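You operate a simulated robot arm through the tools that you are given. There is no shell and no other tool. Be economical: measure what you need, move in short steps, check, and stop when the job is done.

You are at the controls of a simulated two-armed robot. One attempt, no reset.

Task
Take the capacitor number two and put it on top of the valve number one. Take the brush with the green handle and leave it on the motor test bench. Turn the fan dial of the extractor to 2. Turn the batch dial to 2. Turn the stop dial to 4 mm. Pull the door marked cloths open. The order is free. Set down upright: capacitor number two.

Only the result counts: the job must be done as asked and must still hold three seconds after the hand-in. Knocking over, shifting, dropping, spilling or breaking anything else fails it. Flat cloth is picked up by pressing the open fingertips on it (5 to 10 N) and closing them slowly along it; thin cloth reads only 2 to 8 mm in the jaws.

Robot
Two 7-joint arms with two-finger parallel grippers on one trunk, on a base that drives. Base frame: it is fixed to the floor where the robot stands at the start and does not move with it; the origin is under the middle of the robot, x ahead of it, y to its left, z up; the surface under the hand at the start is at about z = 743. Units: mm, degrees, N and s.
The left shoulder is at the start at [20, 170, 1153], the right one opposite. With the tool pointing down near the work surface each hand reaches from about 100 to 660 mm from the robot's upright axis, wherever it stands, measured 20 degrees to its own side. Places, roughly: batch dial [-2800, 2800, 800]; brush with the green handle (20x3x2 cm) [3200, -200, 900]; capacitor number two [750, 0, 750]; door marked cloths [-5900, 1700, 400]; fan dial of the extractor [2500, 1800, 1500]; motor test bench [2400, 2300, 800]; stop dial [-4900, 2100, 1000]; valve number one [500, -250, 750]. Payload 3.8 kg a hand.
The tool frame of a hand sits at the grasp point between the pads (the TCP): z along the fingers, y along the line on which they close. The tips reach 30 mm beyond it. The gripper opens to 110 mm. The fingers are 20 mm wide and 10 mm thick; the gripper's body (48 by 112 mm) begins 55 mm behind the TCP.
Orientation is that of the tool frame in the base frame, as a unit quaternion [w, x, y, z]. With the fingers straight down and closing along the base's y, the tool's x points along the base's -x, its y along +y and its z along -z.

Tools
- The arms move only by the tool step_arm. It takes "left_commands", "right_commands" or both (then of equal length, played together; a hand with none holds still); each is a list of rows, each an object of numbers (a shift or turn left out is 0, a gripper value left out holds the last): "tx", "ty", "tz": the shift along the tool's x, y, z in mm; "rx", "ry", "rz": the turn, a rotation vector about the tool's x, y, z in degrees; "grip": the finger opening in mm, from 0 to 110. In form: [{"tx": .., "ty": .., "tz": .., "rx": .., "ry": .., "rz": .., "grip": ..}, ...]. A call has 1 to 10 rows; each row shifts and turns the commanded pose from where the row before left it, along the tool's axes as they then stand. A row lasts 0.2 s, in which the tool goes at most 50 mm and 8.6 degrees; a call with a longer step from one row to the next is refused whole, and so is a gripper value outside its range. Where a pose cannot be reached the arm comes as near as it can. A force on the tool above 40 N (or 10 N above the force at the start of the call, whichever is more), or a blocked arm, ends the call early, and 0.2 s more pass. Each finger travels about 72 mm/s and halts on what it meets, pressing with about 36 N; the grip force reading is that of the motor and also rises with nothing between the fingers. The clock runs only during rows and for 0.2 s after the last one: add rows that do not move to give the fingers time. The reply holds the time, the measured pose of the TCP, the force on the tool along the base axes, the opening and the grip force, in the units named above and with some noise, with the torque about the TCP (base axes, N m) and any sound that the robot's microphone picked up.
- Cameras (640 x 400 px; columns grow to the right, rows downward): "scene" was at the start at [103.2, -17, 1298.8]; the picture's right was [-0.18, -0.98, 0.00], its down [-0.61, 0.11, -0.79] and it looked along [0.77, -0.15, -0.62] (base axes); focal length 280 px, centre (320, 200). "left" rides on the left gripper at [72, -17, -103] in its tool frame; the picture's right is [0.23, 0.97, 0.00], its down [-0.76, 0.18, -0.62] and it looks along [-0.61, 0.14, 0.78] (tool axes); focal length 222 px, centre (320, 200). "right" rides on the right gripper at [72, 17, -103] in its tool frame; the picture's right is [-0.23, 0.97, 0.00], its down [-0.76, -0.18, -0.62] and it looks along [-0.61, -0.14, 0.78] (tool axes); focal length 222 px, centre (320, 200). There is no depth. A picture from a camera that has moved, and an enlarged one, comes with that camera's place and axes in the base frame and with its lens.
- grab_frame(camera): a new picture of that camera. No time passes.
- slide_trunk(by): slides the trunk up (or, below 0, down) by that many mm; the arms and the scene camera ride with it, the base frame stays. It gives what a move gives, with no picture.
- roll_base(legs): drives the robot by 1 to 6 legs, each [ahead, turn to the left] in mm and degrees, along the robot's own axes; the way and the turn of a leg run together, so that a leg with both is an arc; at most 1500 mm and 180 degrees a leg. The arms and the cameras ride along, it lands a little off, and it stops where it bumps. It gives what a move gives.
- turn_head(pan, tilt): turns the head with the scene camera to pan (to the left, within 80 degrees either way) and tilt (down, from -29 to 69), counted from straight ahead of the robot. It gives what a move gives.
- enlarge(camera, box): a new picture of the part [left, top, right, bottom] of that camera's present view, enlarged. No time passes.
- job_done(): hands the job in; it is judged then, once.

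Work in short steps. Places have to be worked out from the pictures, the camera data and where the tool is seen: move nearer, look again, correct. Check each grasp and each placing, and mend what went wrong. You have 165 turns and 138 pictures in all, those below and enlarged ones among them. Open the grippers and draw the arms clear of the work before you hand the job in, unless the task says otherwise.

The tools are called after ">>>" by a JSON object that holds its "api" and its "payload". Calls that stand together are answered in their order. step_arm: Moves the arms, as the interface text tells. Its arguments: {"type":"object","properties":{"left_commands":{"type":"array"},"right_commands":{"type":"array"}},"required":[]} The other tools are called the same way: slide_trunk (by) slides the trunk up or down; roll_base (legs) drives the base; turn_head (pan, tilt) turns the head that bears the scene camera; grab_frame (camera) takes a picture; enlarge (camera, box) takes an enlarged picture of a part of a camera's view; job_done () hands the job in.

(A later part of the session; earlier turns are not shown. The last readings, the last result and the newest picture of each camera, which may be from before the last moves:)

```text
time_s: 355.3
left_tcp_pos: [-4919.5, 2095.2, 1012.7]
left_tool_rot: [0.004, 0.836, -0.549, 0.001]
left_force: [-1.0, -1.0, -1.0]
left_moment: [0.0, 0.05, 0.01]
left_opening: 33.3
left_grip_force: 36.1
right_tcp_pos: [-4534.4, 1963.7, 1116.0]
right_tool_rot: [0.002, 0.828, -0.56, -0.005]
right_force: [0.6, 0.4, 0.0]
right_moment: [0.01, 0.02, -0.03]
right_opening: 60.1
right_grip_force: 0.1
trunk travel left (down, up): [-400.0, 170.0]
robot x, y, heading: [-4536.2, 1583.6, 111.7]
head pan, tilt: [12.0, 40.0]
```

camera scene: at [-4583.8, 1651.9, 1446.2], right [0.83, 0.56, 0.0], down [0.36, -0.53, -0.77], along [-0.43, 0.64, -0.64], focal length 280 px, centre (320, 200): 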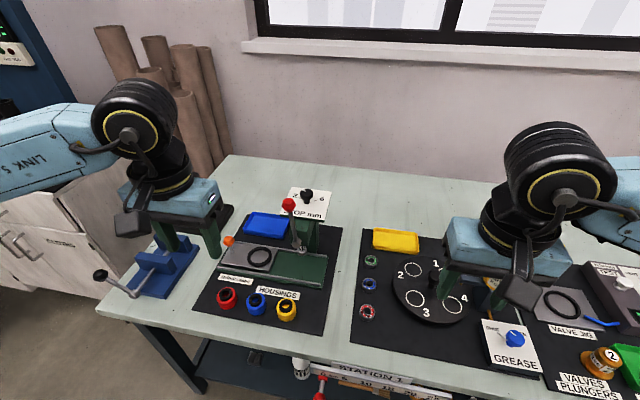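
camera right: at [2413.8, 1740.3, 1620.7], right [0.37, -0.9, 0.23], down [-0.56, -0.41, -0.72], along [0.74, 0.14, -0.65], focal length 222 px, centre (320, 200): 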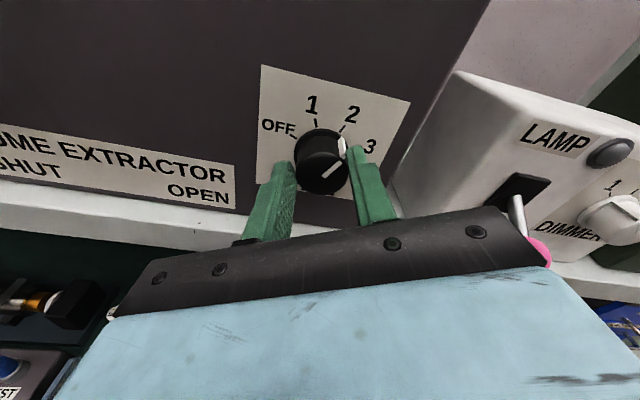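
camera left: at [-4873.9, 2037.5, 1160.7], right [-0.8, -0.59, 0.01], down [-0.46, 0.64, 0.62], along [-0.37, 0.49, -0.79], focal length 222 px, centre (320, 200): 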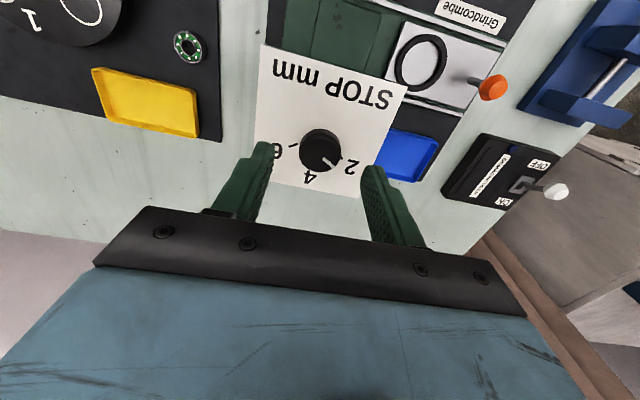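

Gripped at 33.3 mm, no side force. I turn 46° clockwise and look.

>>> {"api": "step_arm", "payload": {"left_commands": [{"rz": 8}, {"rz": 8}, {"rz": 8}, {"rz": 8}, {"rz": 7}, {"rz": 7}, {}]}}

>>> {"api": "enlarge", "payload": {"camera": "left", "box": [260, 100, 380, 220]}}

>>> {"api": "enlarge", "payload": {"camera": "scene", "box": [265, 150, 345, 230]}}

```text
time_s: 356.9
left_tcp_pos: [-4943.2, 2067.5, 1011.3]
left_tool_rot: [0.004, 0.718, -0.696, 0.002]
left_force: [0.1, -0.3, 0.6]
left_moment: [0.03, -0.03, 0.02]
left_opening: 25.8
left_grip_force: 0.0
left hand out of reach, approached as far as the arm can: row 3, 4, 5, 6
right_tcp_pos: [-4534.3, 1963.8, 1115.3]
right_tool_rot: [0.003, 0.828, -0.561, -0.005]
right_force: [1.1, -0.7, 0.1]
right_moment: [0.0, -0.01, 0.02]
right_opening: 59.9
right_grip_force: 0.0
trunk travel left (down, up): [-400.0, 170.0]
robot x, y, heading: [-4536.3, 1585.5, 111.5]
head pan, tilt: [12.0, 40.0]
```

```text
3.33 times, centred on (320, 160) of left
camera zoom: at [-4924.3, 1996.4, 1114.2], right [-0.97, -0.26, 0.0], down [-0.2, 0.76, 0.62], along [-0.16, 0.6, -0.79], focal length 740 px, centre (320, 333)
```

zoom: 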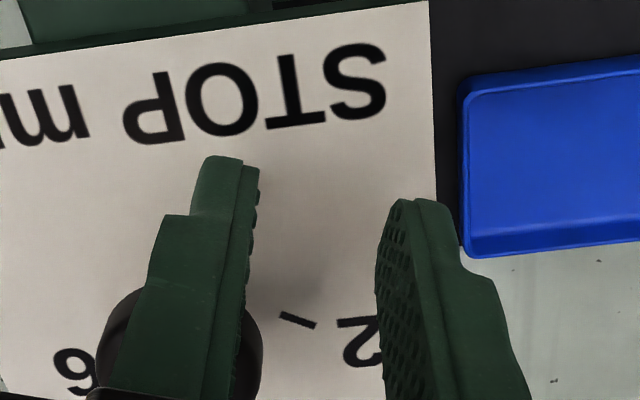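

```text
5.00 times, centred on (305, 190) of scene
camera zoom: at [-4591.7, 1673.0, 1446.1], right [0.83, 0.56, 0.0], down [0.36, -0.53, -0.77], along [-0.43, 0.64, -0.64], focal length 1399 px, centre (395, 250)
```

zoom: 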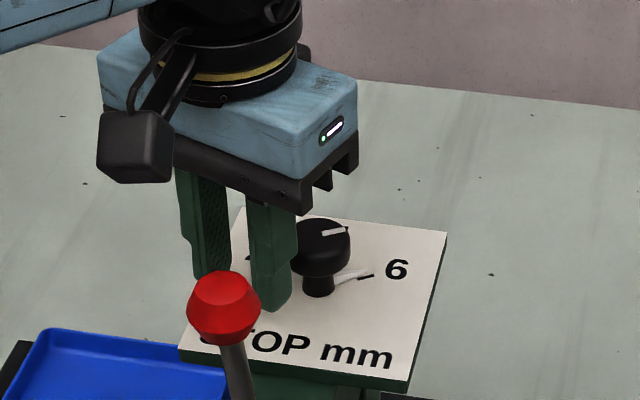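

The arm ran out of reach during the turn and slid off; the dial is now at 6. I rise straight up, restore the yaw, open and re-centre above the knob.

>>> {"api": "step_arm", "payload": {"left_commands": [{"ty": 3}, {"tz": -20}, {"tz": -25}, {"tz": -20}, {"rz": -7.2, "grip": 60}, {"rz": -7.2}, {"rz": -7.2}, {"tx": -16.2, "ty": -33}, {}]}}

>>> {"api": "grab_frame", "payload": {"camera": "left"}}

```text
time_s: 358.9
left_tcp_pos: [-4923.8, 2093.6, 1075.3]
left_tool_rot: [0.003, 0.836, -0.548, 0.001]
left_force: [-0.2, -0.1, 0.4]
left_moment: [-0.02, -0.01, -0.02]
left_opening: 60.0
left_grip_force: 0.1
right_tcp_pos: [-4536.4, 1962.7, 1115.8]
right_tool_rot: [0.002, 0.828, -0.561, -0.004]
right_force: [0.1, -0.4, 0.8]
right_moment: [0.04, 0.0, 0.0]
right_opening: 60.1
right_grip_force: 0.0
trunk travel left (down, up): [-400.0, 170.0]
robot x, y, heading: [-4535.8, 1581.1, 112.1]
head pan, tilt: [12.0, 40.0]
```

```text
28 pictures are left
camera left: at [-4879.3, 2035.7, 1178.3], right [-0.8, -0.6, 0.01], down [-0.47, 0.63, 0.62], along [-0.37, 0.49, -0.79], focal length 222 px, centre (320, 200)
```

left: 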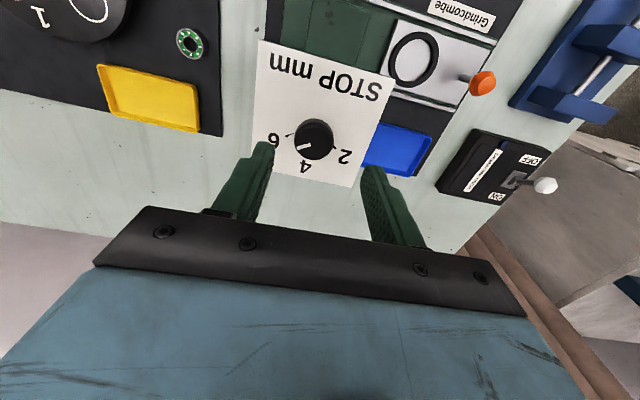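

Re-centred within 4 mm. I test in the air whether the needed −56° counter-clockwise turn is reachable.

>>> {"api": "step_arm", "payload": {"left_commands": [{"tx": 1.7, "ty": -3.9, "tz": 15}, {"rz": -8}, {"rz": -8}, {"rz": -8}, {"rz": -8}, {"rz": -8}, {"rz": -8}, {"rz": -8}, {}]}}

```text
time_s: 360.9
left_tcp_pos: [-4918.7, 2094.7, 1060.3]
left_tool_rot: [0.005, 0.996, -0.091, -0.002]
left_force: [-0.4, 0.0, 0.2]
left_moment: [0.0, 0.0, -0.01]
left_opening: 59.9
left_grip_force: 0.2
right_tcp_pos: [-4535.0, 1962.8, 1115.5]
right_tool_rot: [0.003, 0.828, -0.561, -0.004]
right_force: [0.2, 0.2, -0.6]
right_moment: [0.02, -0.01, -0.01]
right_opening: 60.1
right_grip_force: 0.1
trunk travel left (down, up): [-400.0, 170.0]
robot x, y, heading: [-4536.7, 1584.9, 111.8]
head pan, tilt: [12.0, 40.0]
```

Reachable. I turn back, descend, and grip at the knob.

>>> {"api": "step_arm", "payload": {"left_commands": [{"rz": 8}, {"rz": 8}, {"rz": 8}, {"rz": 8}, {"rz": 8}, {"rz": 8}, {"rz": 8}, {"tz": 20}, {"tz": 18}, {"tz": 10}]}}

>>> {"api": "step_arm", "payload": {"left_commands": [{}, {"grip": 46}, {"grip": 36}, {"grip": 26}, {}, {}]}}

```text
time_s: 363.1
left_tcp_pos: [-4918.3, 2094.2, 1011.6]
left_tool_rot: [0.005, 0.836, -0.549, 0.001]
left_force: [0.5, -0.9, 0.6]
left_moment: [-0.03, 0.01, 0.0]
left_opening: 59.9
left_grip_force: 0.0
right_tcp_pos: [-4534.7, 1962.8, 1114.5]
right_tool_rot: [0.002, 0.827, -0.562, -0.005]
right_force: [0.8, -0.2, -0.2]
right_moment: [0.0, -0.01, -0.03]
right_opening: 60.0
right_grip_force: 0.0
trunk travel left (down, up): [-400.0, 170.0]
robot x, y, heading: [-4534.2, 1583.7, 111.9]
head pan, tilt: [12.0, 40.0]
```

```text
time_s: 364.5
left_tcp_pos: [-4919.5, 2094.4, 1013.1]
left_tool_rot: [0.004, 0.836, -0.548, 0.001]
left_force: [-2.4, -2.2, -0.7]
left_moment: [-0.16, 0.11, 0.01]
left_opening: 33.4
left_grip_force: 35.9
right_tcp_pos: [-4534.7, 1963.2, 1115.7]
right_tool_rot: [0.003, 0.828, -0.561, -0.004]
right_force: [0.1, -0.5, 0.2]
right_moment: [0.02, 0.01, 0.01]
right_opening: 60.1
right_grip_force: 0.0
trunk travel left (down, up): [-400.0, 170.0]
robot x, y, heading: [-4536.1, 1584.6, 112.1]
head pan, tilt: [12.0, 40.0]
```

Gripped. I turn −54° and look.

>>> {"api": "step_arm", "payload": {"left_commands": [{"rz": -8}, {"rz": -8}, {"rz": -8}, {"rz": -8}, {"rz": -8}, {"rz": -7}, {"rz": -7}, {}]}}

>>> {"api": "enlarge", "payload": {"camera": "scene", "box": [265, 150, 345, 230]}}

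>>> {"api": "enlarge", "payload": {"camera": "left", "box": [250, 100, 390, 220]}}

```text
time_s: 366.3
left_tcp_pos: [-4915.4, 2099.3, 1011.3]
left_tool_rot: [0.002, 0.994, -0.111, 0.0]
left_force: [9.9, 24.2, -0.2]
left_moment: [0.21, -1.02, -0.18]
left_opening: 33.4
left_grip_force: 36.1
right_tcp_pos: [-4533.6, 1966.4, 1112.9]
right_tool_rot: [0.004, 0.828, -0.561, -0.004]
right_force: [-0.4, -0.3, -1.2]
right_moment: [-0.03, -0.02, 0.04]
right_opening: 60.0
right_grip_force: 0.0
trunk travel left (down, up): [-400.0, 170.0]
robot x, y, heading: [-4536.3, 1583.7, 111.6]
head pan, tilt: [12.0, 40.0]
```

```text
5.00 times, centred on (305, 190) of scene
camera zoom: at [-4590.8, 1676.5, 1445.9], right [0.83, 0.56, 0.0], down [0.36, -0.54, -0.76], along [-0.43, 0.63, -0.64], focal length 1399 px, centre (395, 250)
```

zoom: 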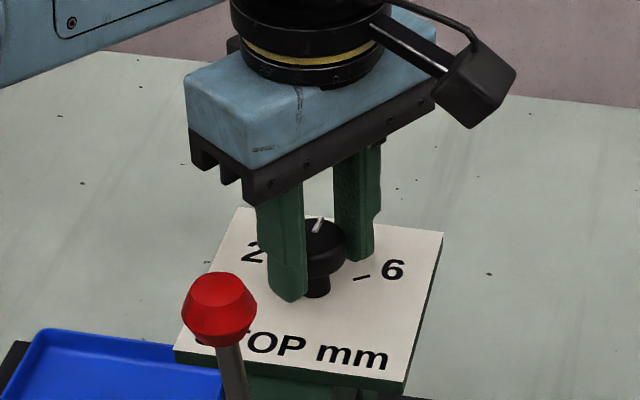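

```text
3.33 times, centred on (320, 160) of left
camera zoom: at [-4841.4, 2100.7, 1115.0], right [0.01, -1.0, 0.0], down [-0.78, 0.0, 0.62], along [-0.62, -0.01, -0.78], focal length 740 px, centre (320, 333)
```

zoom: 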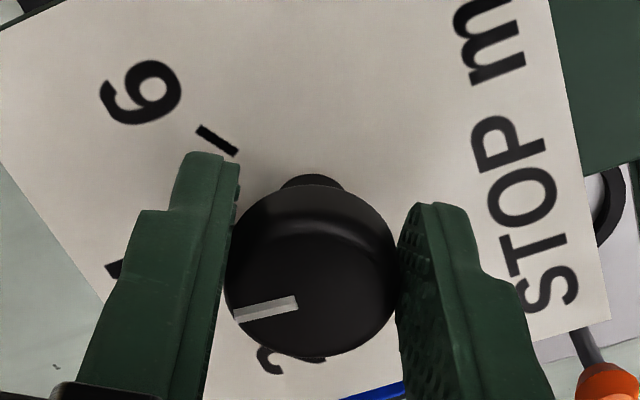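

The pointer stands at the middle mark (4). I release, rise and check from the scene camera.

>>> {"api": "step_arm", "payload": {"left_commands": [{"grip": 40}, {"grip": 60}, {}, {"tz": -30}, {"tz": -40}, {"tz": -40}, {"tz": -20}, {}]}}

>>> {"api": "enlarge", "payload": {"camera": "left", "box": [270, 70, 370, 160]}}

>>> {"api": "enlarge", "payload": {"camera": "scene", "box": [265, 150, 345, 230]}}

```text
time_s: 368.1
left_tcp_pos: [-4919.2, 2095.5, 1140.9]
left_tool_rot: [0.004, 0.994, -0.109, -0.001]
left_force: [0.3, 0.5, 0.2]
left_moment: [-0.03, 0.0, 0.03]
left_opening: 59.9
left_grip_force: 0.0
right_tcp_pos: [-4534.9, 1963.7, 1115.0]
right_tool_rot: [0.002, 0.827, -0.562, -0.004]
right_force: [-0.4, 0.7, -0.4]
right_moment: [0.02, -0.03, 0.0]
right_opening: 59.9
right_grip_force: 0.0
trunk travel left (down, up): [-400.0, 170.0]
robot x, y, heading: [-4532.5, 1581.3, 111.8]
head pan, tilt: [12.0, 40.0]
```

```text
4.44 times, centred on (320, 115) of left
camera zoom: at [-4844.6, 2097.9, 1244.6], right [0.01, -1.0, 0.01], down [-0.78, 0.0, 0.62], along [-0.62, -0.01, -0.78], focal length 987 px, centre (320, 578)
```

zoom: 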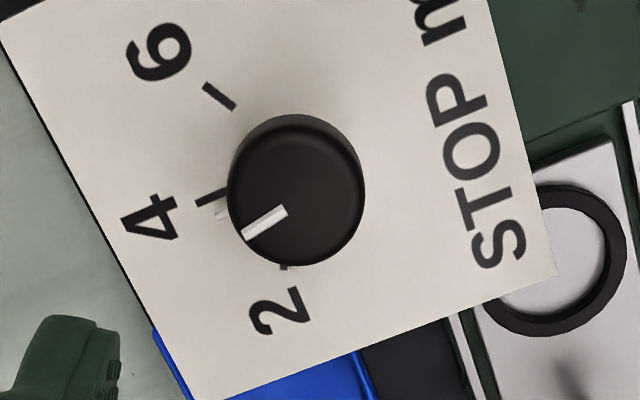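

```text
5.00 times, centred on (305, 190) of scene
camera zoom: at [-4592.2, 1672.6, 1446.1], right [0.83, 0.56, 0.0], down [0.36, -0.53, -0.77], along [-0.43, 0.64, -0.64], focal length 1399 px, centre (395, 250)
```

zoom: 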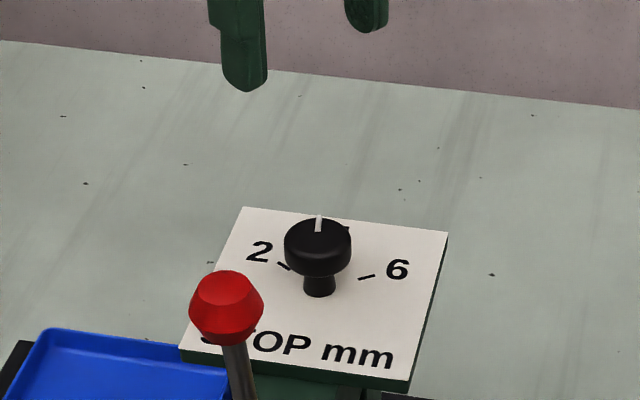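

After release the pointer sits ~8–9° short of 4 (towards 2). I regrip at this yaw with a small centring correction and add +9°.

>>> {"api": "step_arm", "payload": {"left_commands": [{"tx": 2.5, "ty": -4.7, "tz": 30}, {"tz": 40}, {"tz": 30}, {"tz": 20}, {"tz": 9}, {}, {"grip": 46}, {"grip": 36}, {"grip": 26}, {}]}}

>>> {"api": "step_arm", "payload": {"left_commands": [{}, {"rz": 4.5}, {"rz": 4.5}, {}, {"grip": 40}, {"grip": 60}, {}, {"tz": -30}, {"tz": -40}, {"tz": -40}]}}

>>> {"api": "enlarge", "payload": {"camera": "scene", "box": [265, 150, 345, 230]}}

>>> {"api": "enlarge", "payload": {"camera": "left", "box": [270, 70, 370, 160]}}

```text
time_s: 370.3
left_tcp_pos: [-4915.7, 2099.7, 1014.3]
left_tool_rot: [0.004, 0.994, -0.109, 0.0]
left_force: [0.4, 2.9, 0.2]
left_moment: [0.16, 0.04, 0.0]
left_opening: 33.4
left_grip_force: 36.3
right_tcp_pos: [-4536.1, 1964.9, 1117.0]
right_tool_rot: [0.003, 0.828, -0.561, -0.005]
right_force: [0.8, -0.7, 0.1]
right_moment: [0.04, 0.04, 0.04]
right_opening: 59.9
right_grip_force: 0.1
trunk travel left (down, up): [-400.0, 170.0]
robot x, y, heading: [-4535.5, 1583.5, 111.9]
head pan, tilt: [12.0, 40.0]
```

```text
time_s: 372.5
left_tcp_pos: [-4913.7, 2099.8, 1123.9]
left_tool_rot: [0.005, 0.982, -0.187, -0.001]
left_force: [0.5, 1.1, -0.2]
left_moment: [-0.02, 0.0, 0.01]
left_opening: 60.0
left_grip_force: 0.0
right_tcp_pos: [-4534.0, 1963.6, 1116.1]
right_tool_rot: [0.002, 0.828, -0.561, -0.005]
right_force: [-0.9, -0.2, 1.1]
right_moment: [-0.03, -0.02, 0.02]
right_opening: 59.8
right_grip_force: 0.0
trunk travel left (down, up): [-400.0, 170.0]
robot x, y, heading: [-4534.7, 1582.1, 111.7]
head pan, tilt: [12.0, 40.0]
```

```text
5.00 times, centred on (305, 190) of scene
camera zoom: at [-4591.7, 1672.2, 1446.2], right [0.83, 0.56, 0.0], down [0.36, -0.53, -0.77], along [-0.43, 0.64, -0.64], focal length 1399 px, centre (395, 250)
```

zoom: 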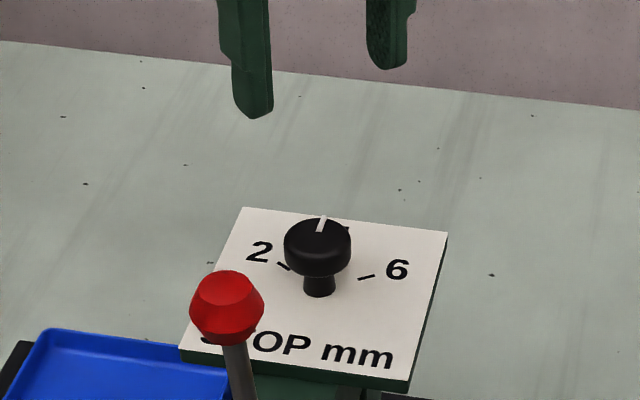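

```text
4.44 times, centred on (320, 115) of left
camera zoom: at [-4841.0, 2090.1, 1227.3], right [-0.15, -0.99, 0.01], down [-0.77, 0.12, 0.62], along [-0.62, 0.09, -0.78], focal length 987 px, centre (320, 578)
```

zoom: 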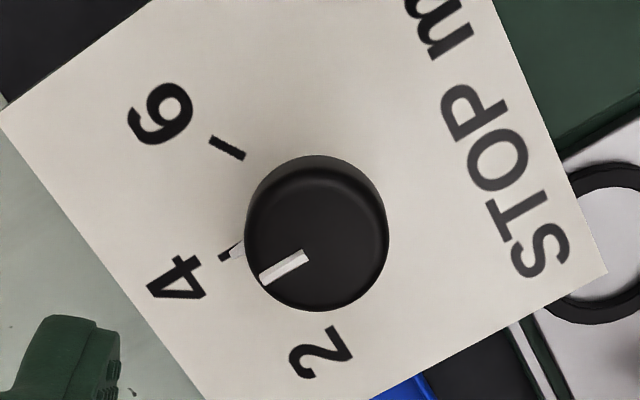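

The pointer is on 4. I raise the hand above the lever, back off, and turn toward the cabinet to find the cloths door.

>>> {"api": "step_arm", "payload": {"left_commands": [{"tz": -30}, {"tz": -30}, {"rz": 8}, {"rz": 8}, {"rz": 8}, {"rz": 8}, {"rz": 8}, {"rz": 5}]}}

>>> {"api": "roll_base", "payload": {"legs": [[-400, 0], [0, 45]]}}

>>> {"api": "turn_head", "payload": {"pan": 0, "tilt": 25}}

>>> {"api": "grab_frame", "payload": {"camera": "scene"}}

```text
time_s: 374.3
left_tcp_pos: [-4914.6, 2099.9, 1184.0]
left_tool_rot: [0.004, 0.836, -0.549, 0.001]
left_force: [-0.5, 0.2, 0.4]
left_moment: [0.0, 0.0, 0.01]
left_opening: 59.7
left_grip_force: 0.1
right_tcp_pos: [-4535.8, 1963.3, 1114.9]
right_tool_rot: [0.002, 0.827, -0.562, -0.004]
right_force: [-0.5, 0.3, 0.4]
right_moment: [-0.01, 0.02, 0.0]
right_opening: 59.9
right_grip_force: 0.1
trunk travel left (down, up): [-400.0, 170.0]
robot x, y, heading: [-4533.3, 1585.4, 111.6]
head pan, tilt: [12.0, 40.0]
```

```text
time_s: 378.8
left_tcp_pos: [-5019.4, 1309.8, 1183.6]
left_tool_rot: [0.004, 0.982, -0.189, 0.003]
left_force: [-0.5, -0.4, -0.5]
left_moment: [0.0, -0.04, 0.03]
left_opening: 60.0
left_grip_force: 0.0
right_tcp_pos: [-4655.3, 1480.6, 1115.1]
right_tool_rot: [0.003, 0.979, -0.203, -0.003]
right_force: [0.6, -0.6, 0.4]
right_moment: [-0.06, 0.03, 0.0]
right_opening: 60.1
right_grip_force: 0.1
trunk travel left (down, up): [-400.0, 170.0]
robot x, y, heading: [-4387.6, 1209.6, 156.5]
head pan, tilt: [12.0, 40.0]
```

```text
time_s: 379.6
left_tcp_pos: [-5020.6, 1312.3, 1183.1]
left_tool_rot: [0.003, 0.982, -0.19, 0.004]
left_force: [0.9, 0.5, -0.4]
left_moment: [0.01, -0.03, -0.01]
left_opening: 59.9
left_grip_force: 0.1
right_tcp_pos: [-4655.2, 1481.1, 1115.1]
right_tool_rot: [0.004, 0.979, -0.203, -0.004]
right_force: [-0.1, 0.8, -0.1]
right_moment: [0.0, 0.0, 0.02]
right_opening: 60.1
right_grip_force: 0.1
trunk travel left (down, up): [-400.0, 170.0]
robot x, y, heading: [-4386.1, 1217.5, 156.8]
head pan, tilt: [0.0, 25.0]
```

```text
21 pictures are left
camera scene: at [-4493.1, 1256.3, 1469.4], right [0.4, 0.92, 0.0], down [0.39, -0.17, -0.91], along [-0.83, 0.36, -0.42], focal length 280 px, centre (320, 200)
```

scene: 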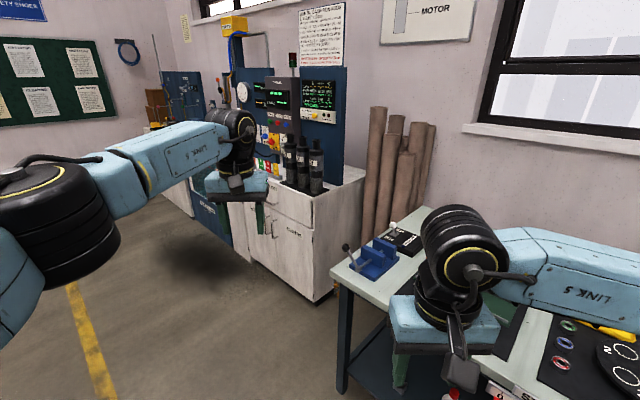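

>>> {"api": "enlarge", "payload": {"camera": "scene", "box": [180, 170, 350, 300]}}

```text
3.08 times, centred on (265, 235) of scene
camera zoom: at [-4493.1, 1256.3, 1469.4], right [0.4, 0.92, 0.0], down [0.39, -0.17, -0.91], along [-0.83, 0.36, -0.42], focal length 861 px, centre (489, 92)
```

zoom: 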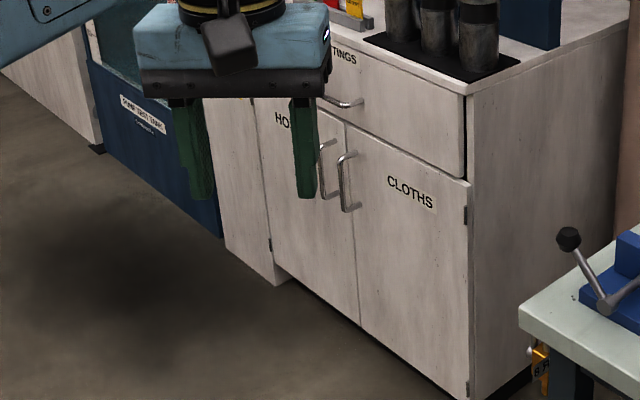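

CLOTHS is the right-hand door: hinges right, vertical bar handle at its left edge (~z 360–525). I'll stand left of it and use the right hand. First tuck the left hand, then drive there.

>>> {"api": "step_arm", "payload": {"left_commands": [{"tx": 40}, {"tx": 45}, {"tx": 45}, {"tx": 45}, {"tx": 45}, {"tx": 45}, {"tx": 30}]}}

>>> {"api": "roll_base", "payload": {"legs": [[0, 45], [1000, 0], [735, 0], [0, -90]]}}

>>> {"api": "turn_head", "payload": {"pan": -15, "tilt": 42}}

>>> {"api": "grab_frame", "payload": {"camera": "scene"}}

```text
time_s: 381.2
left_tcp_pos: [-4747.0, 1200.9, 1185.1]
left_tool_rot: [0.003, 0.982, -0.188, 0.002]
left_force: [-0.1, -0.1, -0.7]
left_moment: [0.0, 0.02, 0.0]
left_opening: 59.9
left_grip_force: 0.0
right_tcp_pos: [-4653.9, 1481.7, 1115.7]
right_tool_rot: [0.003, 0.979, -0.204, -0.003]
right_force: [0.2, 0.0, -0.7]
right_moment: [0.0, -0.01, -0.01]
right_opening: 60.0
right_grip_force: 0.0
trunk travel left (down, up): [-400.0, 170.0]
robot x, y, heading: [-4387.5, 1211.3, 156.8]
head pan, tilt: [0.0, 25.0]
```

```text
time_s: 395.9
left_tcp_pos: [-6276.5, 835.7, 1184.3]
left_tool_rot: [0.004, 0.834, -0.552, 0.001]
left_force: [0.2, -0.6, 0.1]
left_moment: [0.02, 0.0, -0.01]
left_opening: 59.9
left_grip_force: 0.1
right_tcp_pos: [-6013.5, 967.4, 1115.0]
right_tool_rot: [0.002, 0.825, -0.565, -0.005]
right_force: [0.0, -0.5, -0.3]
right_moment: [0.0, -0.04, 0.0]
right_opening: 60.1
right_grip_force: 0.1
trunk travel left (down, up): [-400.0, 170.0]
robot x, y, heading: [-6018.5, 583.3, 111.6]
head pan, tilt: [0.0, 25.0]
```

```text
time_s: 396.7
left_tcp_pos: [-6276.6, 836.3, 1183.4]
left_tool_rot: [0.004, 0.834, -0.552, 0.001]
left_force: [-0.2, 0.8, -0.1]
left_moment: [0.0, 0.01, -0.01]
left_opening: 60.2
left_grip_force: 0.1
right_tcp_pos: [-6014.4, 966.5, 1116.1]
right_tool_rot: [0.002, 0.825, -0.565, -0.005]
right_force: [0.0, -0.1, 0.2]
right_moment: [-0.01, 0.0, 0.0]
right_opening: 60.0
right_grip_force: 0.1
trunk travel left (down, up): [-400.0, 170.0]
robot x, y, heading: [-6017.5, 588.2, 111.6]
head pan, tilt: [-15.0, 42.0]
```

```text
19 pictures are left
camera scene: at [-6035.9, 688.9, 1443.2], right [0.99, 0.11, 0.0], down [0.07, -0.66, -0.74], along [-0.08, 0.74, -0.67], focal length 280 px, centre (320, 200)
```

scene: 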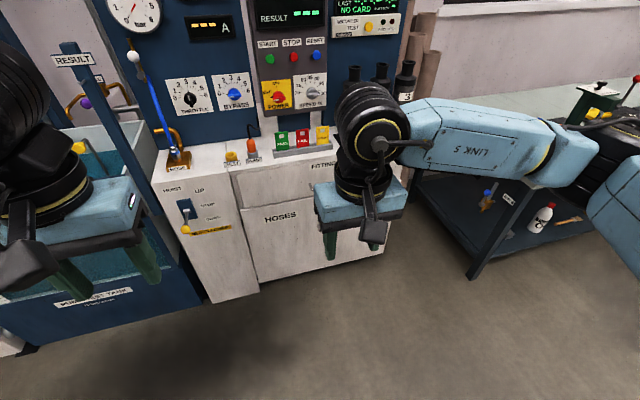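

I see HOSES on the left; CLOTHS is behind my right gripper. I lower the trunk, drive closer, and tilt the right tool forward 45° so its camera faces the handle.

>>> {"api": "slide_trunk", "payload": {"by": -370}}

>>> {"api": "roll_base", "payload": {"legs": [[400, 0]]}}

>>> {"api": "step_arm", "payload": {"right_commands": [{"tz": 30, "ry": -7.5}, {"tz": 30, "ry": -7.5}, {"tz": 30, "ry": -7.5}, {"tz": 30, "ry": -7.5}, {"tz": 20, "ry": -7.5}, {"ry": -7.5}, {}]}}

>>> {"api": "grab_frame", "payload": {"camera": "right"}}

```text
time_s: 400.3
left_tcp_pos: [-6276.6, 836.4, 814.2]
left_tool_rot: [0.004, 0.834, -0.552, 0.001]
left_force: [0.0, -0.2, 0.1]
left_moment: [0.01, -0.03, 0.05]
left_opening: 60.4
left_grip_force: 0.0
right_tcp_pos: [-6013.4, 967.5, 744.7]
right_tool_rot: [0.002, 0.825, -0.565, -0.005]
right_force: [-0.6, -0.4, -0.3]
right_moment: [0.0, 0.0, 0.01]
right_opening: 60.1
right_grip_force: 0.0
trunk travel left (down, up): [-30.0, 540.0]
robot x, y, heading: [-6015.1, 587.6, 111.3]
head pan, tilt: [-15.0, 42.0]
```

```text
time_s: 402.8
left_tcp_pos: [-6423.6, 1210.4, 813.6]
left_tool_rot: [0.004, 0.834, -0.552, 0.002]
left_force: [-0.7, -1.0, -1.2]
left_moment: [0.0, -0.01, 0.02]
left_opening: 59.9
left_grip_force: 0.1
right_tcp_pos: [-6159.8, 1341.6, 743.9]
right_tool_rot: [0.002, 0.826, -0.564, -0.005]
right_force: [0.8, -0.3, -0.4]
right_moment: [0.01, -0.01, -0.02]
right_opening: 59.9
right_grip_force: 0.1
trunk travel left (down, up): [-30.0, 540.0]
robot x, y, heading: [-6159.4, 961.7, 111.6]
head pan, tilt: [-15.0, 42.0]
```

```text
time_s: 404.4
left_tcp_pos: [-6424.4, 1209.4, 815.1]
left_tool_rot: [0.004, 0.834, -0.552, 0.002]
left_force: [-0.3, -0.1, 0.3]
left_moment: [-0.03, 0.0, 0.01]
left_opening: 60.1
left_grip_force: 0.1
right_tcp_pos: [-6182.8, 1365.6, 611.3]
right_tool_rot: [-0.198, 0.767, -0.525, -0.312]
right_force: [1.2, 0.4, -0.4]
right_moment: [-0.02, -0.03, -0.02]
right_opening: 60.1
right_grip_force: 0.0
right hand out of reach, approached as far as the arm can: row 6
trunk travel left (down, up): [-30.0, 540.0]
robot x, y, heading: [-6161.8, 959.5, 111.4]
head pan, tilt: [-15.0, 42.0]
```

```text
18 pictures are left
camera right: at [-6152.9, 1245.8, 636.7], right [-0.96, -0.21, 0.18], down [0.14, 0.19, 0.97], along [-0.24, 0.96, -0.16], focal length 222 px, centre (320, 200)
```

right: 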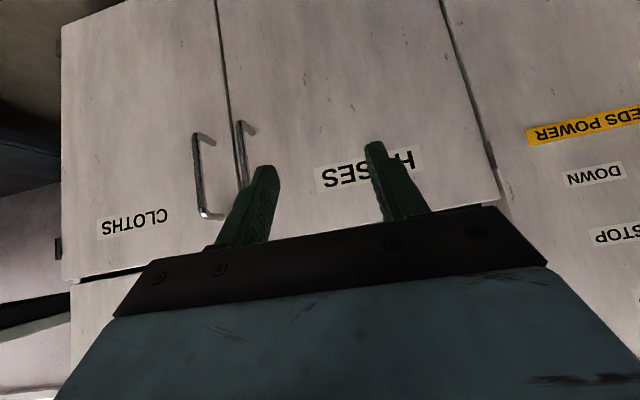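

Triangulated: handle bar at [-6062,1603], z 446–570; door hinge edge at about [-5787,1749]. I move to a pre-grasp 90 mm short of the bar.

>>> {"api": "step_arm", "payload": {"right_commands": [{"tx": -10.3, "ty": -33.8, "tz": 16.7}, {"tx": -10.3, "ty": -33.8, "tz": 16.7}, {"tx": -10.3, "ty": -33.8, "tz": 16.7}, {"tx": -10.3, "ty": -33.8, "tz": 16.7}, {"tx": -10.3, "ty": -33.8, "tz": 16.7}, {"tx": -10.3, "ty": -33.8, "tz": 16.7}, {}]}}

>>> {"api": "grab_frame", "payload": {"camera": "right"}}

```text
time_s: 406.0
left_tcp_pos: [-6422.3, 1210.3, 814.3]
left_tool_rot: [0.004, 0.834, -0.552, 0.001]
left_force: [-0.2, -0.2, 0.1]
left_moment: [-0.02, 0.02, 0.03]
left_opening: 60.0
left_grip_force: 0.1
right_tcp_pos: [-6059.3, 1551.8, 605.6]
right_tool_rot: [-0.214, 0.761, -0.522, -0.32]
right_force: [0.3, -0.6, -0.6]
right_moment: [-0.01, -0.02, 0.01]
right_opening: 59.9
right_grip_force: 0.1
right hand out of reach, approached as far as the arm can: row 2, 3
trunk travel left (down, up): [-30.0, 540.0]
robot x, y, heading: [-6162.7, 962.3, 111.2]
head pan, tilt: [-15.0, 42.0]
```

```text
17 pictures are left
camera right: at [-6031.7, 1431.7, 626.9], right [-0.96, -0.2, 0.17], down [0.14, 0.15, 0.98], along [-0.23, 0.97, -0.12], focal length 222 px, centre (320, 200)
```

right: 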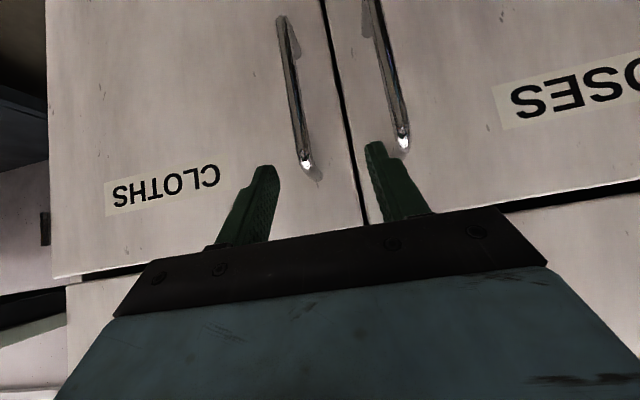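

Bar confirmed at [-6065,1601], z 446–574. I align (24 down-slant, 14 right) and advance 90 mm along the tool so the bar comes between the pads.

>>> {"api": "step_arm", "payload": {"right_commands": [{"tx": 12.2, "ty": -7}, {"tx": 12.2, "ty": -7}, {"tz": 25}, {"tz": 25}, {"tz": 20}, {"tz": 12}, {}]}}

>>> {"api": "grab_frame", "payload": {"camera": "right"}}

```text
time_s: 407.6
left_tcp_pos: [-6423.3, 1210.8, 813.7]
left_tool_rot: [0.004, 0.834, -0.552, 0.001]
left_force: [-0.5, 0.6, 0.0]
left_moment: [0.04, 0.01, 0.04]
left_opening: 59.9
left_grip_force: 0.1
right_tcp_pos: [-6061.8, 1595.6, 531.3]
right_tool_rot: [-0.213, 0.761, -0.522, -0.321]
right_force: [0.0, 0.0, -0.4]
right_moment: [0.03, 0.01, -0.01]
right_opening: 60.3
right_grip_force: 0.0
trunk travel left (down, up): [-30.0, 540.0]
robot x, y, heading: [-6161.7, 963.8, 111.2]
head pan, tilt: [-15.0, 42.0]
```

```text
16 pictures are left
camera right: at [-6035.1, 1475.0, 552.0], right [-0.96, -0.2, 0.17], down [0.14, 0.15, 0.98], along [-0.23, 0.97, -0.12], focal length 222 px, centre (320, 200)
```

right: 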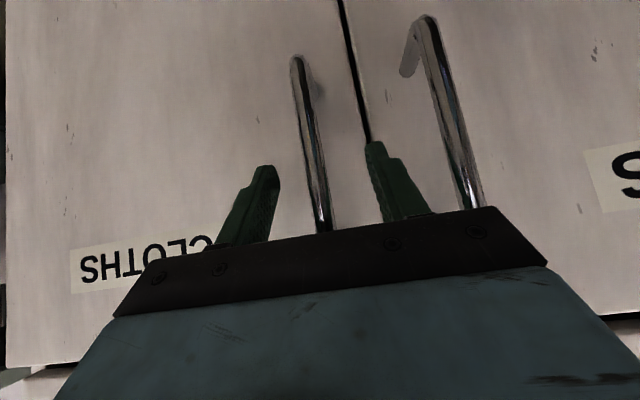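

The bar lies between the fingers. I close on it.

>>> {"api": "step_arm", "payload": {"right_commands": [{"tz": 5}, {"grip": 45}, {"grip": 30}, {"grip": 15}, {"grip": 5}, {}, {}]}}

```text
time_s: 409.2
left_tcp_pos: [-6424.4, 1209.6, 813.7]
left_tool_rot: [0.004, 0.834, -0.551, 0.001]
left_force: [-0.5, -0.2, 0.0]
left_moment: [0.0, 0.02, 0.01]
left_opening: 59.9
left_grip_force: 0.1
right_tcp_pos: [-6063.4, 1598.1, 526.7]
right_tool_rot: [-0.215, 0.761, -0.522, -0.32]
right_force: [-1.3, -0.4, -0.2]
right_moment: [0.54, -1.1, 0.0]
right_opening: 11.8
right_grip_force: 44.8
trunk travel left (down, up): [-30.0, 540.0]
robot x, y, heading: [-6160.4, 961.3, 111.6]
head pan, tilt: [-15.0, 42.0]
```

Gripped the bar (11.8 mm). I pull it along the door's arc (hinge ≈[-5787,1749], radius 314) for the first 20°.

>>> {"api": "step_arm", "payload": {"right_commands": [{"tx": 9.5, "ty": -2.3, "tz": -9.6}, {"tx": 9.4, "ty": -2.3, "tz": -9.6}, {"tx": 9.3, "ty": -3.4, "tz": -9.5}, {"tx": 9.3, "ty": -3.4, "tz": -9.4}, {"tx": 9, "ty": -4.6, "tz": -9.2}, {"tx": 9.1, "ty": -4.6, "tz": -9.2}, {"tx": 8.7, "ty": -5.6, "tz": -8.9}, {"tx": 8.7, "ty": -5.7, "tz": -8.9}, {}]}}

```text
time_s: 411.2
left_tcp_pos: [-6422.6, 1210.3, 813.8]
left_tool_rot: [0.005, 0.834, -0.552, 0.002]
left_force: [-1.2, -0.4, 0.1]
left_moment: [0.04, 0.0, -0.03]
left_opening: 60.1
left_grip_force: 0.2
right_tcp_pos: [-5995.2, 1514.6, 527.7]
right_tool_rot: [-0.214, 0.761, -0.523, -0.319]
right_force: [8.2, 7.7, -5.1]
right_moment: [0.72, -0.69, 0.06]
right_opening: 11.9
right_grip_force: 44.8
trunk travel left (down, up): [-30.0, 540.0]
robot x, y, heading: [-6163.0, 959.5, 111.6]
head pan, tilt: [-15.0, 42.0]
```

It follows well with small forces. I continue to about 45°.

>>> {"api": "step_arm", "payload": {"right_commands": [{"tx": 8.4, "ty": -6.7, "tz": -8.6}, {"tx": 8.3, "ty": -6.7, "tz": -8.5}, {"tx": 7.9, "ty": -7.7, "tz": -8.1}, {"tx": 7.9, "ty": -7.8, "tz": -8.1}, {"tx": 7.4, "ty": -8.7, "tz": -7.6}, {"tx": 7.3, "ty": -8.8, "tz": -7.5}, {"tx": 6.9, "ty": -9.6, "tz": -7}, {"tx": 6.8, "ty": -9.6, "tz": -7}, {"tx": 6.3, "ty": -10.4, "tz": -6.4}, {"tx": 6.2, "ty": -10.4, "tz": -6.4}]}}

>>> {"api": "grab_frame", "payload": {"camera": "right"}}

```text
time_s: 413.4
left_tcp_pos: [-6423.1, 1210.0, 813.3]
left_tool_rot: [0.004, 0.834, -0.552, 0.002]
left_force: [-0.6, -0.1, 1.5]
left_moment: [-0.02, 0.02, 0.02]
left_opening: 60.2
left_grip_force: 0.0
right_tcp_pos: [-5878.8, 1446.0, 528.2]
right_tool_rot: [-0.213, 0.761, -0.522, -0.322]
right_force: [1.5, 4.5, 3.6]
right_moment: [1.29, -0.87, 0.09]
right_opening: 11.6
right_grip_force: 44.7
trunk travel left (down, up): [-30.0, 540.0]
robot x, y, heading: [-6157.9, 959.1, 111.3]
head pan, tilt: [-15.0, 42.0]
```

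```text
15 pictures are left
camera right: at [-5850.7, 1325.8, 549.0], right [-0.96, -0.2, 0.17], down [0.14, 0.15, 0.98], along [-0.23, 0.97, -0.12], focal length 222 px, centre (320, 200)
```

right: 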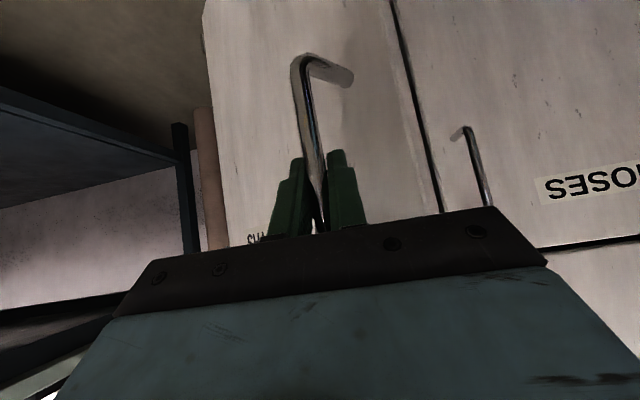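

The door is swinging open (~45°). I continue toward 70°.

>>> {"api": "step_arm", "payload": {"right_commands": [{"tx": 5.5, "ty": -11.1, "tz": -5.7}, {"tx": 5.5, "ty": -11.2, "tz": -5.7}, {"tx": 4.9, "ty": -11.8, "tz": -5.1}, {"tx": 4.8, "ty": -11.8, "tz": -5}, {"tx": 4.1, "ty": -12.3, "tz": -4.3}, {"tx": 4, "ty": -12.4, "tz": -4.2}, {"tx": 3.3, "ty": -12.8, "tz": -3.5}, {"tx": 3.3, "ty": -12.8, "tz": -3.4}, {"tx": 2.5, "ty": -13.1, "tz": -2.7}, {"tx": 2.5, "ty": -13.2, "tz": -2.7}]}}

>>> {"api": "grab_frame", "payload": {"camera": "right"}}

```text
time_s: 415.1
left_tcp_pos: [-6424.4, 1209.2, 814.2]
left_tool_rot: [0.003, 0.833, -0.553, 0.002]
left_force: [0.5, -0.8, 0.2]
left_moment: [0.0, 0.01, -0.01]
left_opening: 60.1
left_grip_force: 0.0
right_tcp_pos: [-5780.3, 1430.0, 527.0]
right_tool_rot: [-0.213, 0.762, -0.522, -0.32]
right_force: [-0.6, -12.7, 17.5]
right_moment: [-0.17, -1.34, -0.02]
right_opening: 11.8
right_grip_force: 44.8
trunk travel left (down, up): [-30.0, 540.0]
robot x, y, heading: [-6160.9, 960.7, 111.5]
head pan, tilt: [-15.0, 42.0]
stopped in row 8 (right hand): the force on the tool passed its limit at 40 N (the readings are from after the stop); the commanded pose is now the measured one
```

```text
14 pictures are left
camera right: at [-5752.4, 1309.8, 549.1], right [-0.96, -0.2, 0.17], down [0.14, 0.16, 0.98], along [-0.23, 0.97, -0.12], focal length 222 px, centre (320, 200)
```

right: 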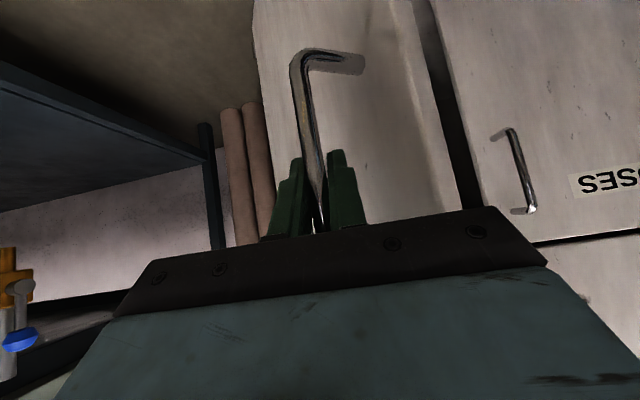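

Stopped by the force limit at about 62° open. I release the bar, retreat, and go round to the inner side to push it wider.

>>> {"api": "step_arm", "payload": {"right_commands": [{"grip": 25}, {"grip": 45}, {"grip": 50}, {"tz": -25}, {"tz": -35}, {"tz": -40}, {"ty": 25}, {"ty": 40}, {"ty": 40}, {"ty": 40}]}}

>>> {"api": "grab_frame", "payload": {"camera": "right"}}

```text
time_s: 417.3
left_tcp_pos: [-6422.9, 1209.1, 813.4]
left_tool_rot: [0.004, 0.833, -0.553, 0.001]
left_force: [0.0, 0.3, -0.1]
left_moment: [0.0, -0.03, -0.01]
left_opening: 59.9
left_grip_force: 0.1
right_tcp_pos: [-5922.7, 1332.5, 582.8]
right_tool_rot: [-0.213, 0.761, -0.524, -0.319]
right_force: [-0.7, 0.1, 0.3]
right_moment: [0.01, -0.03, 0.0]
right_opening: 50.0
right_grip_force: 0.1
right hand out of reach, approached as far as the arm can: row 5, 6
trunk travel left (down, up): [-30.0, 540.0]
robot x, y, heading: [-6164.7, 959.9, 111.3]
head pan, tilt: [-15.0, 42.0]
```

```text
13 pictures are left
camera right: at [-5895.9, 1211.8, 605.1], right [-0.96, -0.2, 0.17], down [0.14, 0.16, 0.98], along [-0.22, 0.97, -0.12], focal length 222 px, centre (320, 200)
```

right: 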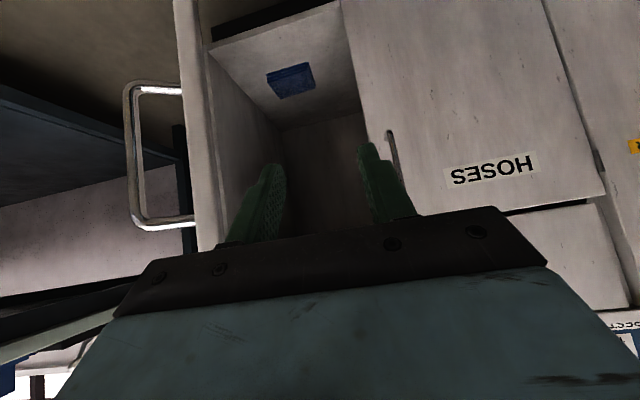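

The door stands about 60° open with the inside visible. I move the hand ahead on its inner side and push right to open it wider.

>>> {"api": "step_arm", "payload": {"right_commands": [{"tx": -23, "tz": 23, "grip": 5}, {"tx": -23, "tz": 23}, {"tx": -23, "tz": 23}, {"tx": -22, "tz": 23}, {"ty": -20}, {"ty": -20}, {"ty": -20}, {"ty": -15}, {"ty": -15}, {}]}}

>>> {"api": "step_arm", "payload": {"right_commands": [{"ty": -15}, {"ty": -15}, {"ty": -15}, {"ty": -15}, {"ty": -15}, {}]}}

>>> {"api": "grab_frame", "payload": {"camera": "right"}}

```text
time_s: 419.5
left_tcp_pos: [-6423.7, 1209.9, 813.7]
left_tool_rot: [0.004, 0.834, -0.552, 0.002]
left_force: [0.5, -0.2, 1.3]
left_moment: [0.0, -0.02, 0.0]
left_opening: 60.0
left_grip_force: 0.1
right_tcp_pos: [-5885.5, 1486.1, 583.1]
right_tool_rot: [-0.212, 0.761, -0.523, -0.319]
right_force: [0.3, 0.3, -0.3]
right_moment: [0.01, -0.02, -0.01]
right_opening: 5.0
right_grip_force: 0.0
trunk travel left (down, up): [-30.0, 540.0]
robot x, y, heading: [-6163.4, 963.8, 111.3]
head pan, tilt: [-15.0, 42.0]
```

```text
time_s: 420.9
left_tcp_pos: [-6422.8, 1210.2, 814.7]
left_tool_rot: [0.005, 0.834, -0.552, 0.002]
left_force: [0.3, -0.5, -0.6]
left_moment: [-0.02, 0.0, 0.02]
left_opening: 60.2
left_grip_force: 0.0
right_tcp_pos: [-5815.5, 1512.8, 580.1]
right_tool_rot: [-0.212, 0.761, -0.523, -0.319]
right_force: [0.4, -0.2, 0.3]
right_moment: [0.03, -0.02, 0.01]
right_opening: 5.3
right_grip_force: 0.2
trunk travel left (down, up): [-30.0, 540.0]
robot x, y, heading: [-6164.1, 963.6, 111.2]
head pan, tilt: [-15.0, 42.0]
```

```text
12 pictures are left
camera right: at [-5787.4, 1392.2, 602.9], right [-0.96, -0.2, 0.17], down [0.14, 0.16, 0.98], along [-0.22, 0.97, -0.12], focal length 222 px, centre (320, 200)
```

right: 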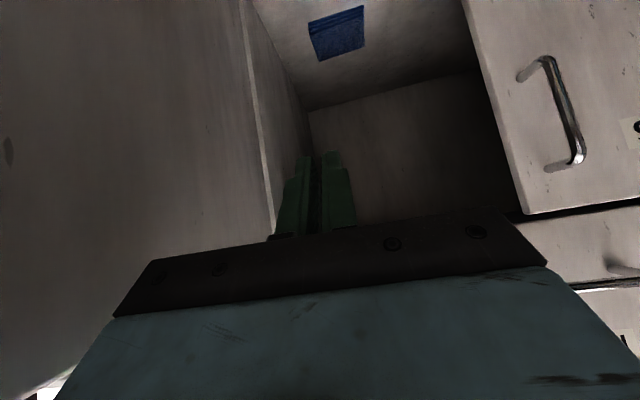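

The door now stands wide open. I withdraw the hand: left first, then straight back, then check with the scene camera.

>>> {"api": "step_arm", "payload": {"right_commands": [{"ty": 25}, {"ty": 30}, {"ty": 30}, {"tx": 25, "tz": -25}, {"tx": 25, "tz": -25}, {"tx": 25, "tz": -25}, {"tx": 25, "tz": -25}, {"tx": 25, "tz": -25, "grip": 60}, {"ty": 25}, {"ty": 25}]}}

>>> {"api": "roll_base", "payload": {"legs": [[-350, 0]]}}

>>> {"api": "turn_head", "payload": {"pan": -20, "tilt": 35}}

>>> {"api": "grab_frame", "payload": {"camera": "scene"}}

```text
time_s: 423.1
left_tcp_pos: [-6422.9, 1210.5, 813.1]
left_tool_rot: [0.005, 0.834, -0.552, 0.001]
left_force: [0.4, 0.5, -0.4]
left_moment: [-0.02, 0.01, 0.02]
left_opening: 59.9
left_grip_force: 0.1
right_tcp_pos: [-5878.5, 1300.0, 581.0]
right_tool_rot: [-0.212, 0.761, -0.524, -0.318]
right_force: [0.3, -0.1, 0.7]
right_moment: [0.0, -0.02, 0.02]
right_opening: 59.7
right_grip_force: 0.1
trunk travel left (down, up): [-30.0, 540.0]
robot x, y, heading: [-6160.3, 958.3, 111.7]
head pan, tilt: [-15.0, 42.0]
```

```text
time_s: 425.4
left_tcp_pos: [-6294.4, 881.4, 814.6]
left_tool_rot: [0.004, 0.833, -0.554, 0.001]
left_force: [0.1, 0.3, -0.3]
left_moment: [-0.02, 0.0, 0.0]
left_opening: 59.9
left_grip_force: 0.0
right_tcp_pos: [-5750.1, 971.1, 582.2]
right_tool_rot: [-0.212, 0.761, -0.524, -0.318]
right_force: [0.0, -0.1, 0.2]
right_moment: [0.02, 0.0, -0.01]
right_opening: 60.2
right_grip_force: 0.0
trunk travel left (down, up): [-30.0, 540.0]
robot x, y, heading: [-6035.2, 631.7, 111.4]
head pan, tilt: [-15.0, 42.0]
```

```text
time_s: 426.0
left_tcp_pos: [-6294.6, 880.7, 813.9]
left_tool_rot: [0.004, 0.833, -0.553, 0.0]
left_force: [-0.4, -0.6, -0.1]
left_moment: [0.0, -0.03, 0.0]
left_opening: 59.9
left_grip_force: 0.0
right_tcp_pos: [-5749.1, 970.0, 581.8]
right_tool_rot: [-0.213, 0.761, -0.524, -0.318]
right_force: [0.0, -0.1, 0.2]
right_moment: [0.01, -0.01, 0.0]
right_opening: 59.8
right_grip_force: 0.1
trunk travel left (down, up): [-30.0, 540.0]
robot x, y, heading: [-6037.1, 634.9, 111.1]
head pan, tilt: [-20.0, 35.0]
```

```text
11 pictures are left
camera scene: at [-6046.4, 738.2, 1083.6], right [1.0, 0.02, 0.0], down [0.01, -0.57, -0.82], along [-0.02, 0.82, -0.57], focal length 280 px, centre (320, 200)
```

scene: 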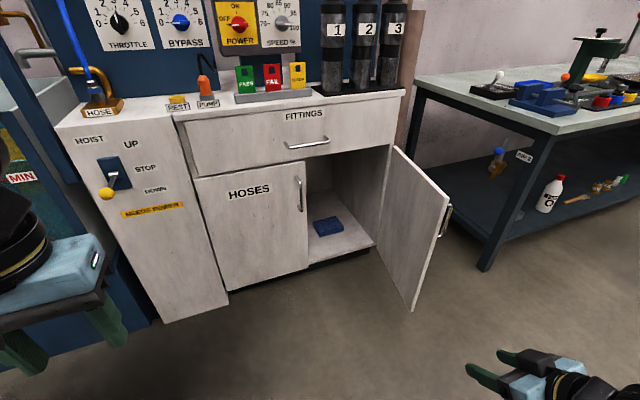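

All tasks look done: the door is wide open. I have budget left to re-check the batch dial, so I raise the trunk and drive back along the aisle.

>>> {"api": "slide_trunk", "payload": {"by": 500}}

>>> {"api": "roll_base", "payload": {"legs": [[0, -90], [1400, 0], [1400, 0], [980, 0]]}}

>>> {"api": "turn_head", "payload": {"pan": 80, "tilt": 40}}

>>> {"api": "grab_frame", "payload": {"camera": "scene"}}

```text
refused: 500 is not a number from -400 to 400
```

```text
time_s: 448.1
left_tcp_pos: [-2266.2, 2241.0, 813.7]
left_tool_rot: [-0.004, -0.196, 0.981, 0.002]
left_force: [0.1, 0.0, -0.5]
left_moment: [-0.03, -0.03, 0.01]
left_opening: 59.8
left_grip_force: 0.2
right_tcp_pos: [-2182.0, 1695.5, 581.6]
right_tool_rot: [0.375, -0.164, 0.909, 0.074]
right_force: [0.6, -0.1, 0.1]
right_moment: [0.0, 0.05, 0.01]
right_opening: 60.1
right_grip_force: 0.0
trunk travel left (down, up): [-30.0, 540.0]
robot x, y, heading: [-2519.4, 1984.8, 21.0]
head pan, tilt: [-20.0, 35.0]
```

```text
time_s: 449.8
left_tcp_pos: [-2266.7, 2240.0, 814.3]
left_tool_rot: [-0.005, -0.196, 0.981, 0.002]
left_force: [0.7, -0.2, -0.1]
left_moment: [-0.01, -0.01, -0.01]
left_opening: 60.1
left_grip_force: 0.1
right_tcp_pos: [-2181.6, 1694.8, 581.4]
right_tool_rot: [0.375, -0.164, 0.909, 0.074]
right_force: [0.0, -0.1, 0.0]
right_moment: [-0.02, -0.03, 0.01]
right_opening: 59.9
right_grip_force: 0.1
trunk travel left (down, up): [-30.0, 540.0]
robot x, y, heading: [-2518.1, 1980.9, 20.6]
head pan, tilt: [80.0, 40.0]
```

```text
10 pictures are left
camera scene: at [-2516.8, 2072.2, 1076.1], right [0.98, 0.19, 0.0], down [0.12, -0.63, -0.77], along [-0.14, 0.75, -0.64], focal length 280 px, centre (320, 200)
```

scene: 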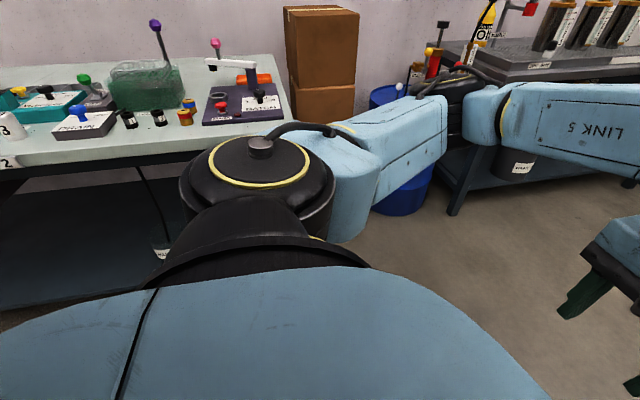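

Trunk is low; I turn toward the bench and raise the trunk for a steep view of the dial.

>>> {"api": "slide_trunk", "payload": {"by": 400}}

>>> {"api": "roll_base", "payload": {"legs": [[0, 90], [200, 0]]}}

>>> {"api": "slide_trunk", "payload": {"by": 120}}

>>> {"api": "turn_head", "payload": {"pan": 8, "tilt": 45}}

>>> {"api": "grab_frame", "payload": {"camera": "scene"}}

```text
time_s: 453.6
left_tcp_pos: [-2267.0, 2240.9, 1214.5]
left_tool_rot: [-0.004, -0.195, 0.981, 0.001]
left_force: [0.1, 0.5, 0.3]
left_moment: [0.03, 0.0, -0.03]
left_opening: 60.1
left_grip_force: 0.1
right_tcp_pos: [-2181.1, 1695.6, 981.8]
right_tool_rot: [0.375, -0.165, 0.909, 0.075]
right_force: [0.4, -1.2, 0.1]
right_moment: [0.01, -0.01, -0.03]
right_opening: 60.0
right_grip_force: 0.1
trunk travel left (down, up): [-430.0, 140.0]
robot x, y, heading: [-2518.2, 1986.5, 21.0]
head pan, tilt: [80.0, 40.0]
```

```text
time_s: 459.0
left_tcp_pos: [-2841.5, 2423.8, 1213.2]
left_tool_rot: [0.004, 0.828, -0.561, 0.001]
left_force: [0.2, -0.7, 0.4]
left_moment: [0.0, 0.01, 0.01]
left_opening: 59.8
left_grip_force: 0.0
right_tcp_pos: [-2295.2, 2502.1, 981.8]
right_tool_rot: [-0.215, 0.756, -0.531, -0.317]
right_force: [0.3, 0.6, -0.6]
right_moment: [-0.01, 0.0, -0.02]
right_opening: 60.3
right_grip_force: 0.1
trunk travel left (down, up): [-430.0, 140.0]
robot x, y, heading: [-2581.6, 2167.3, 110.1]
head pan, tilt: [80.0, 40.0]
```

```text
time_s: 460.5
left_tcp_pos: [-2842.0, 2423.0, 1334.8]
left_tool_rot: [0.004, 0.829, -0.56, 0.001]
left_force: [-0.2, -0.2, 0.4]
left_moment: [0.01, -0.02, -0.01]
left_opening: 59.8
left_grip_force: 0.0
right_tcp_pos: [-2295.4, 2502.3, 1101.7]
right_tool_rot: [-0.215, 0.756, -0.531, -0.317]
right_force: [1.1, 0.0, -0.6]
right_moment: [-0.04, 0.01, -0.01]
right_opening: 59.9
right_grip_force: 0.0
trunk travel left (down, up): [-550.0, 20.0]
robot x, y, heading: [-2587.7, 2170.2, 110.2]
head pan, tilt: [80.0, 40.0]
```

```text
time_s: 462.0
left_tcp_pos: [-2841.1, 2421.9, 1335.1]
left_tool_rot: [0.003, 0.828, -0.561, 0.001]
left_force: [-1.0, 0.2, 0.4]
left_moment: [-0.01, -0.01, 0.01]
left_opening: 59.9
left_grip_force: 0.1
right_tcp_pos: [-2295.9, 2501.1, 1100.7]
right_tool_rot: [-0.216, 0.756, -0.532, -0.316]
right_force: [-0.8, -0.6, -0.4]
right_moment: [-0.02, 0.0, 0.02]
right_opening: 60.1
right_grip_force: 0.1
trunk travel left (down, up): [-550.0, 20.0]
robot x, y, heading: [-2583.0, 2169.3, 110.3]
head pan, tilt: [8.0, 45.0]
```

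```text
9 pictures are left
camera scene: at [-2634.6, 2259.0, 1588.9], right [0.88, 0.47, 0.0], down [0.33, -0.62, -0.71], along [-0.33, 0.62, -0.71], focal length 280 px, centre (320, 200)
```

scene: 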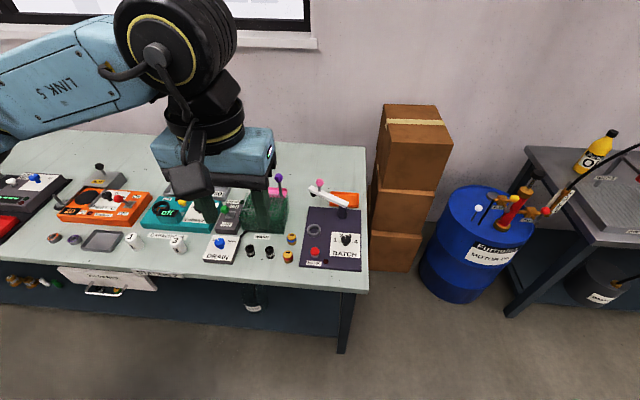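

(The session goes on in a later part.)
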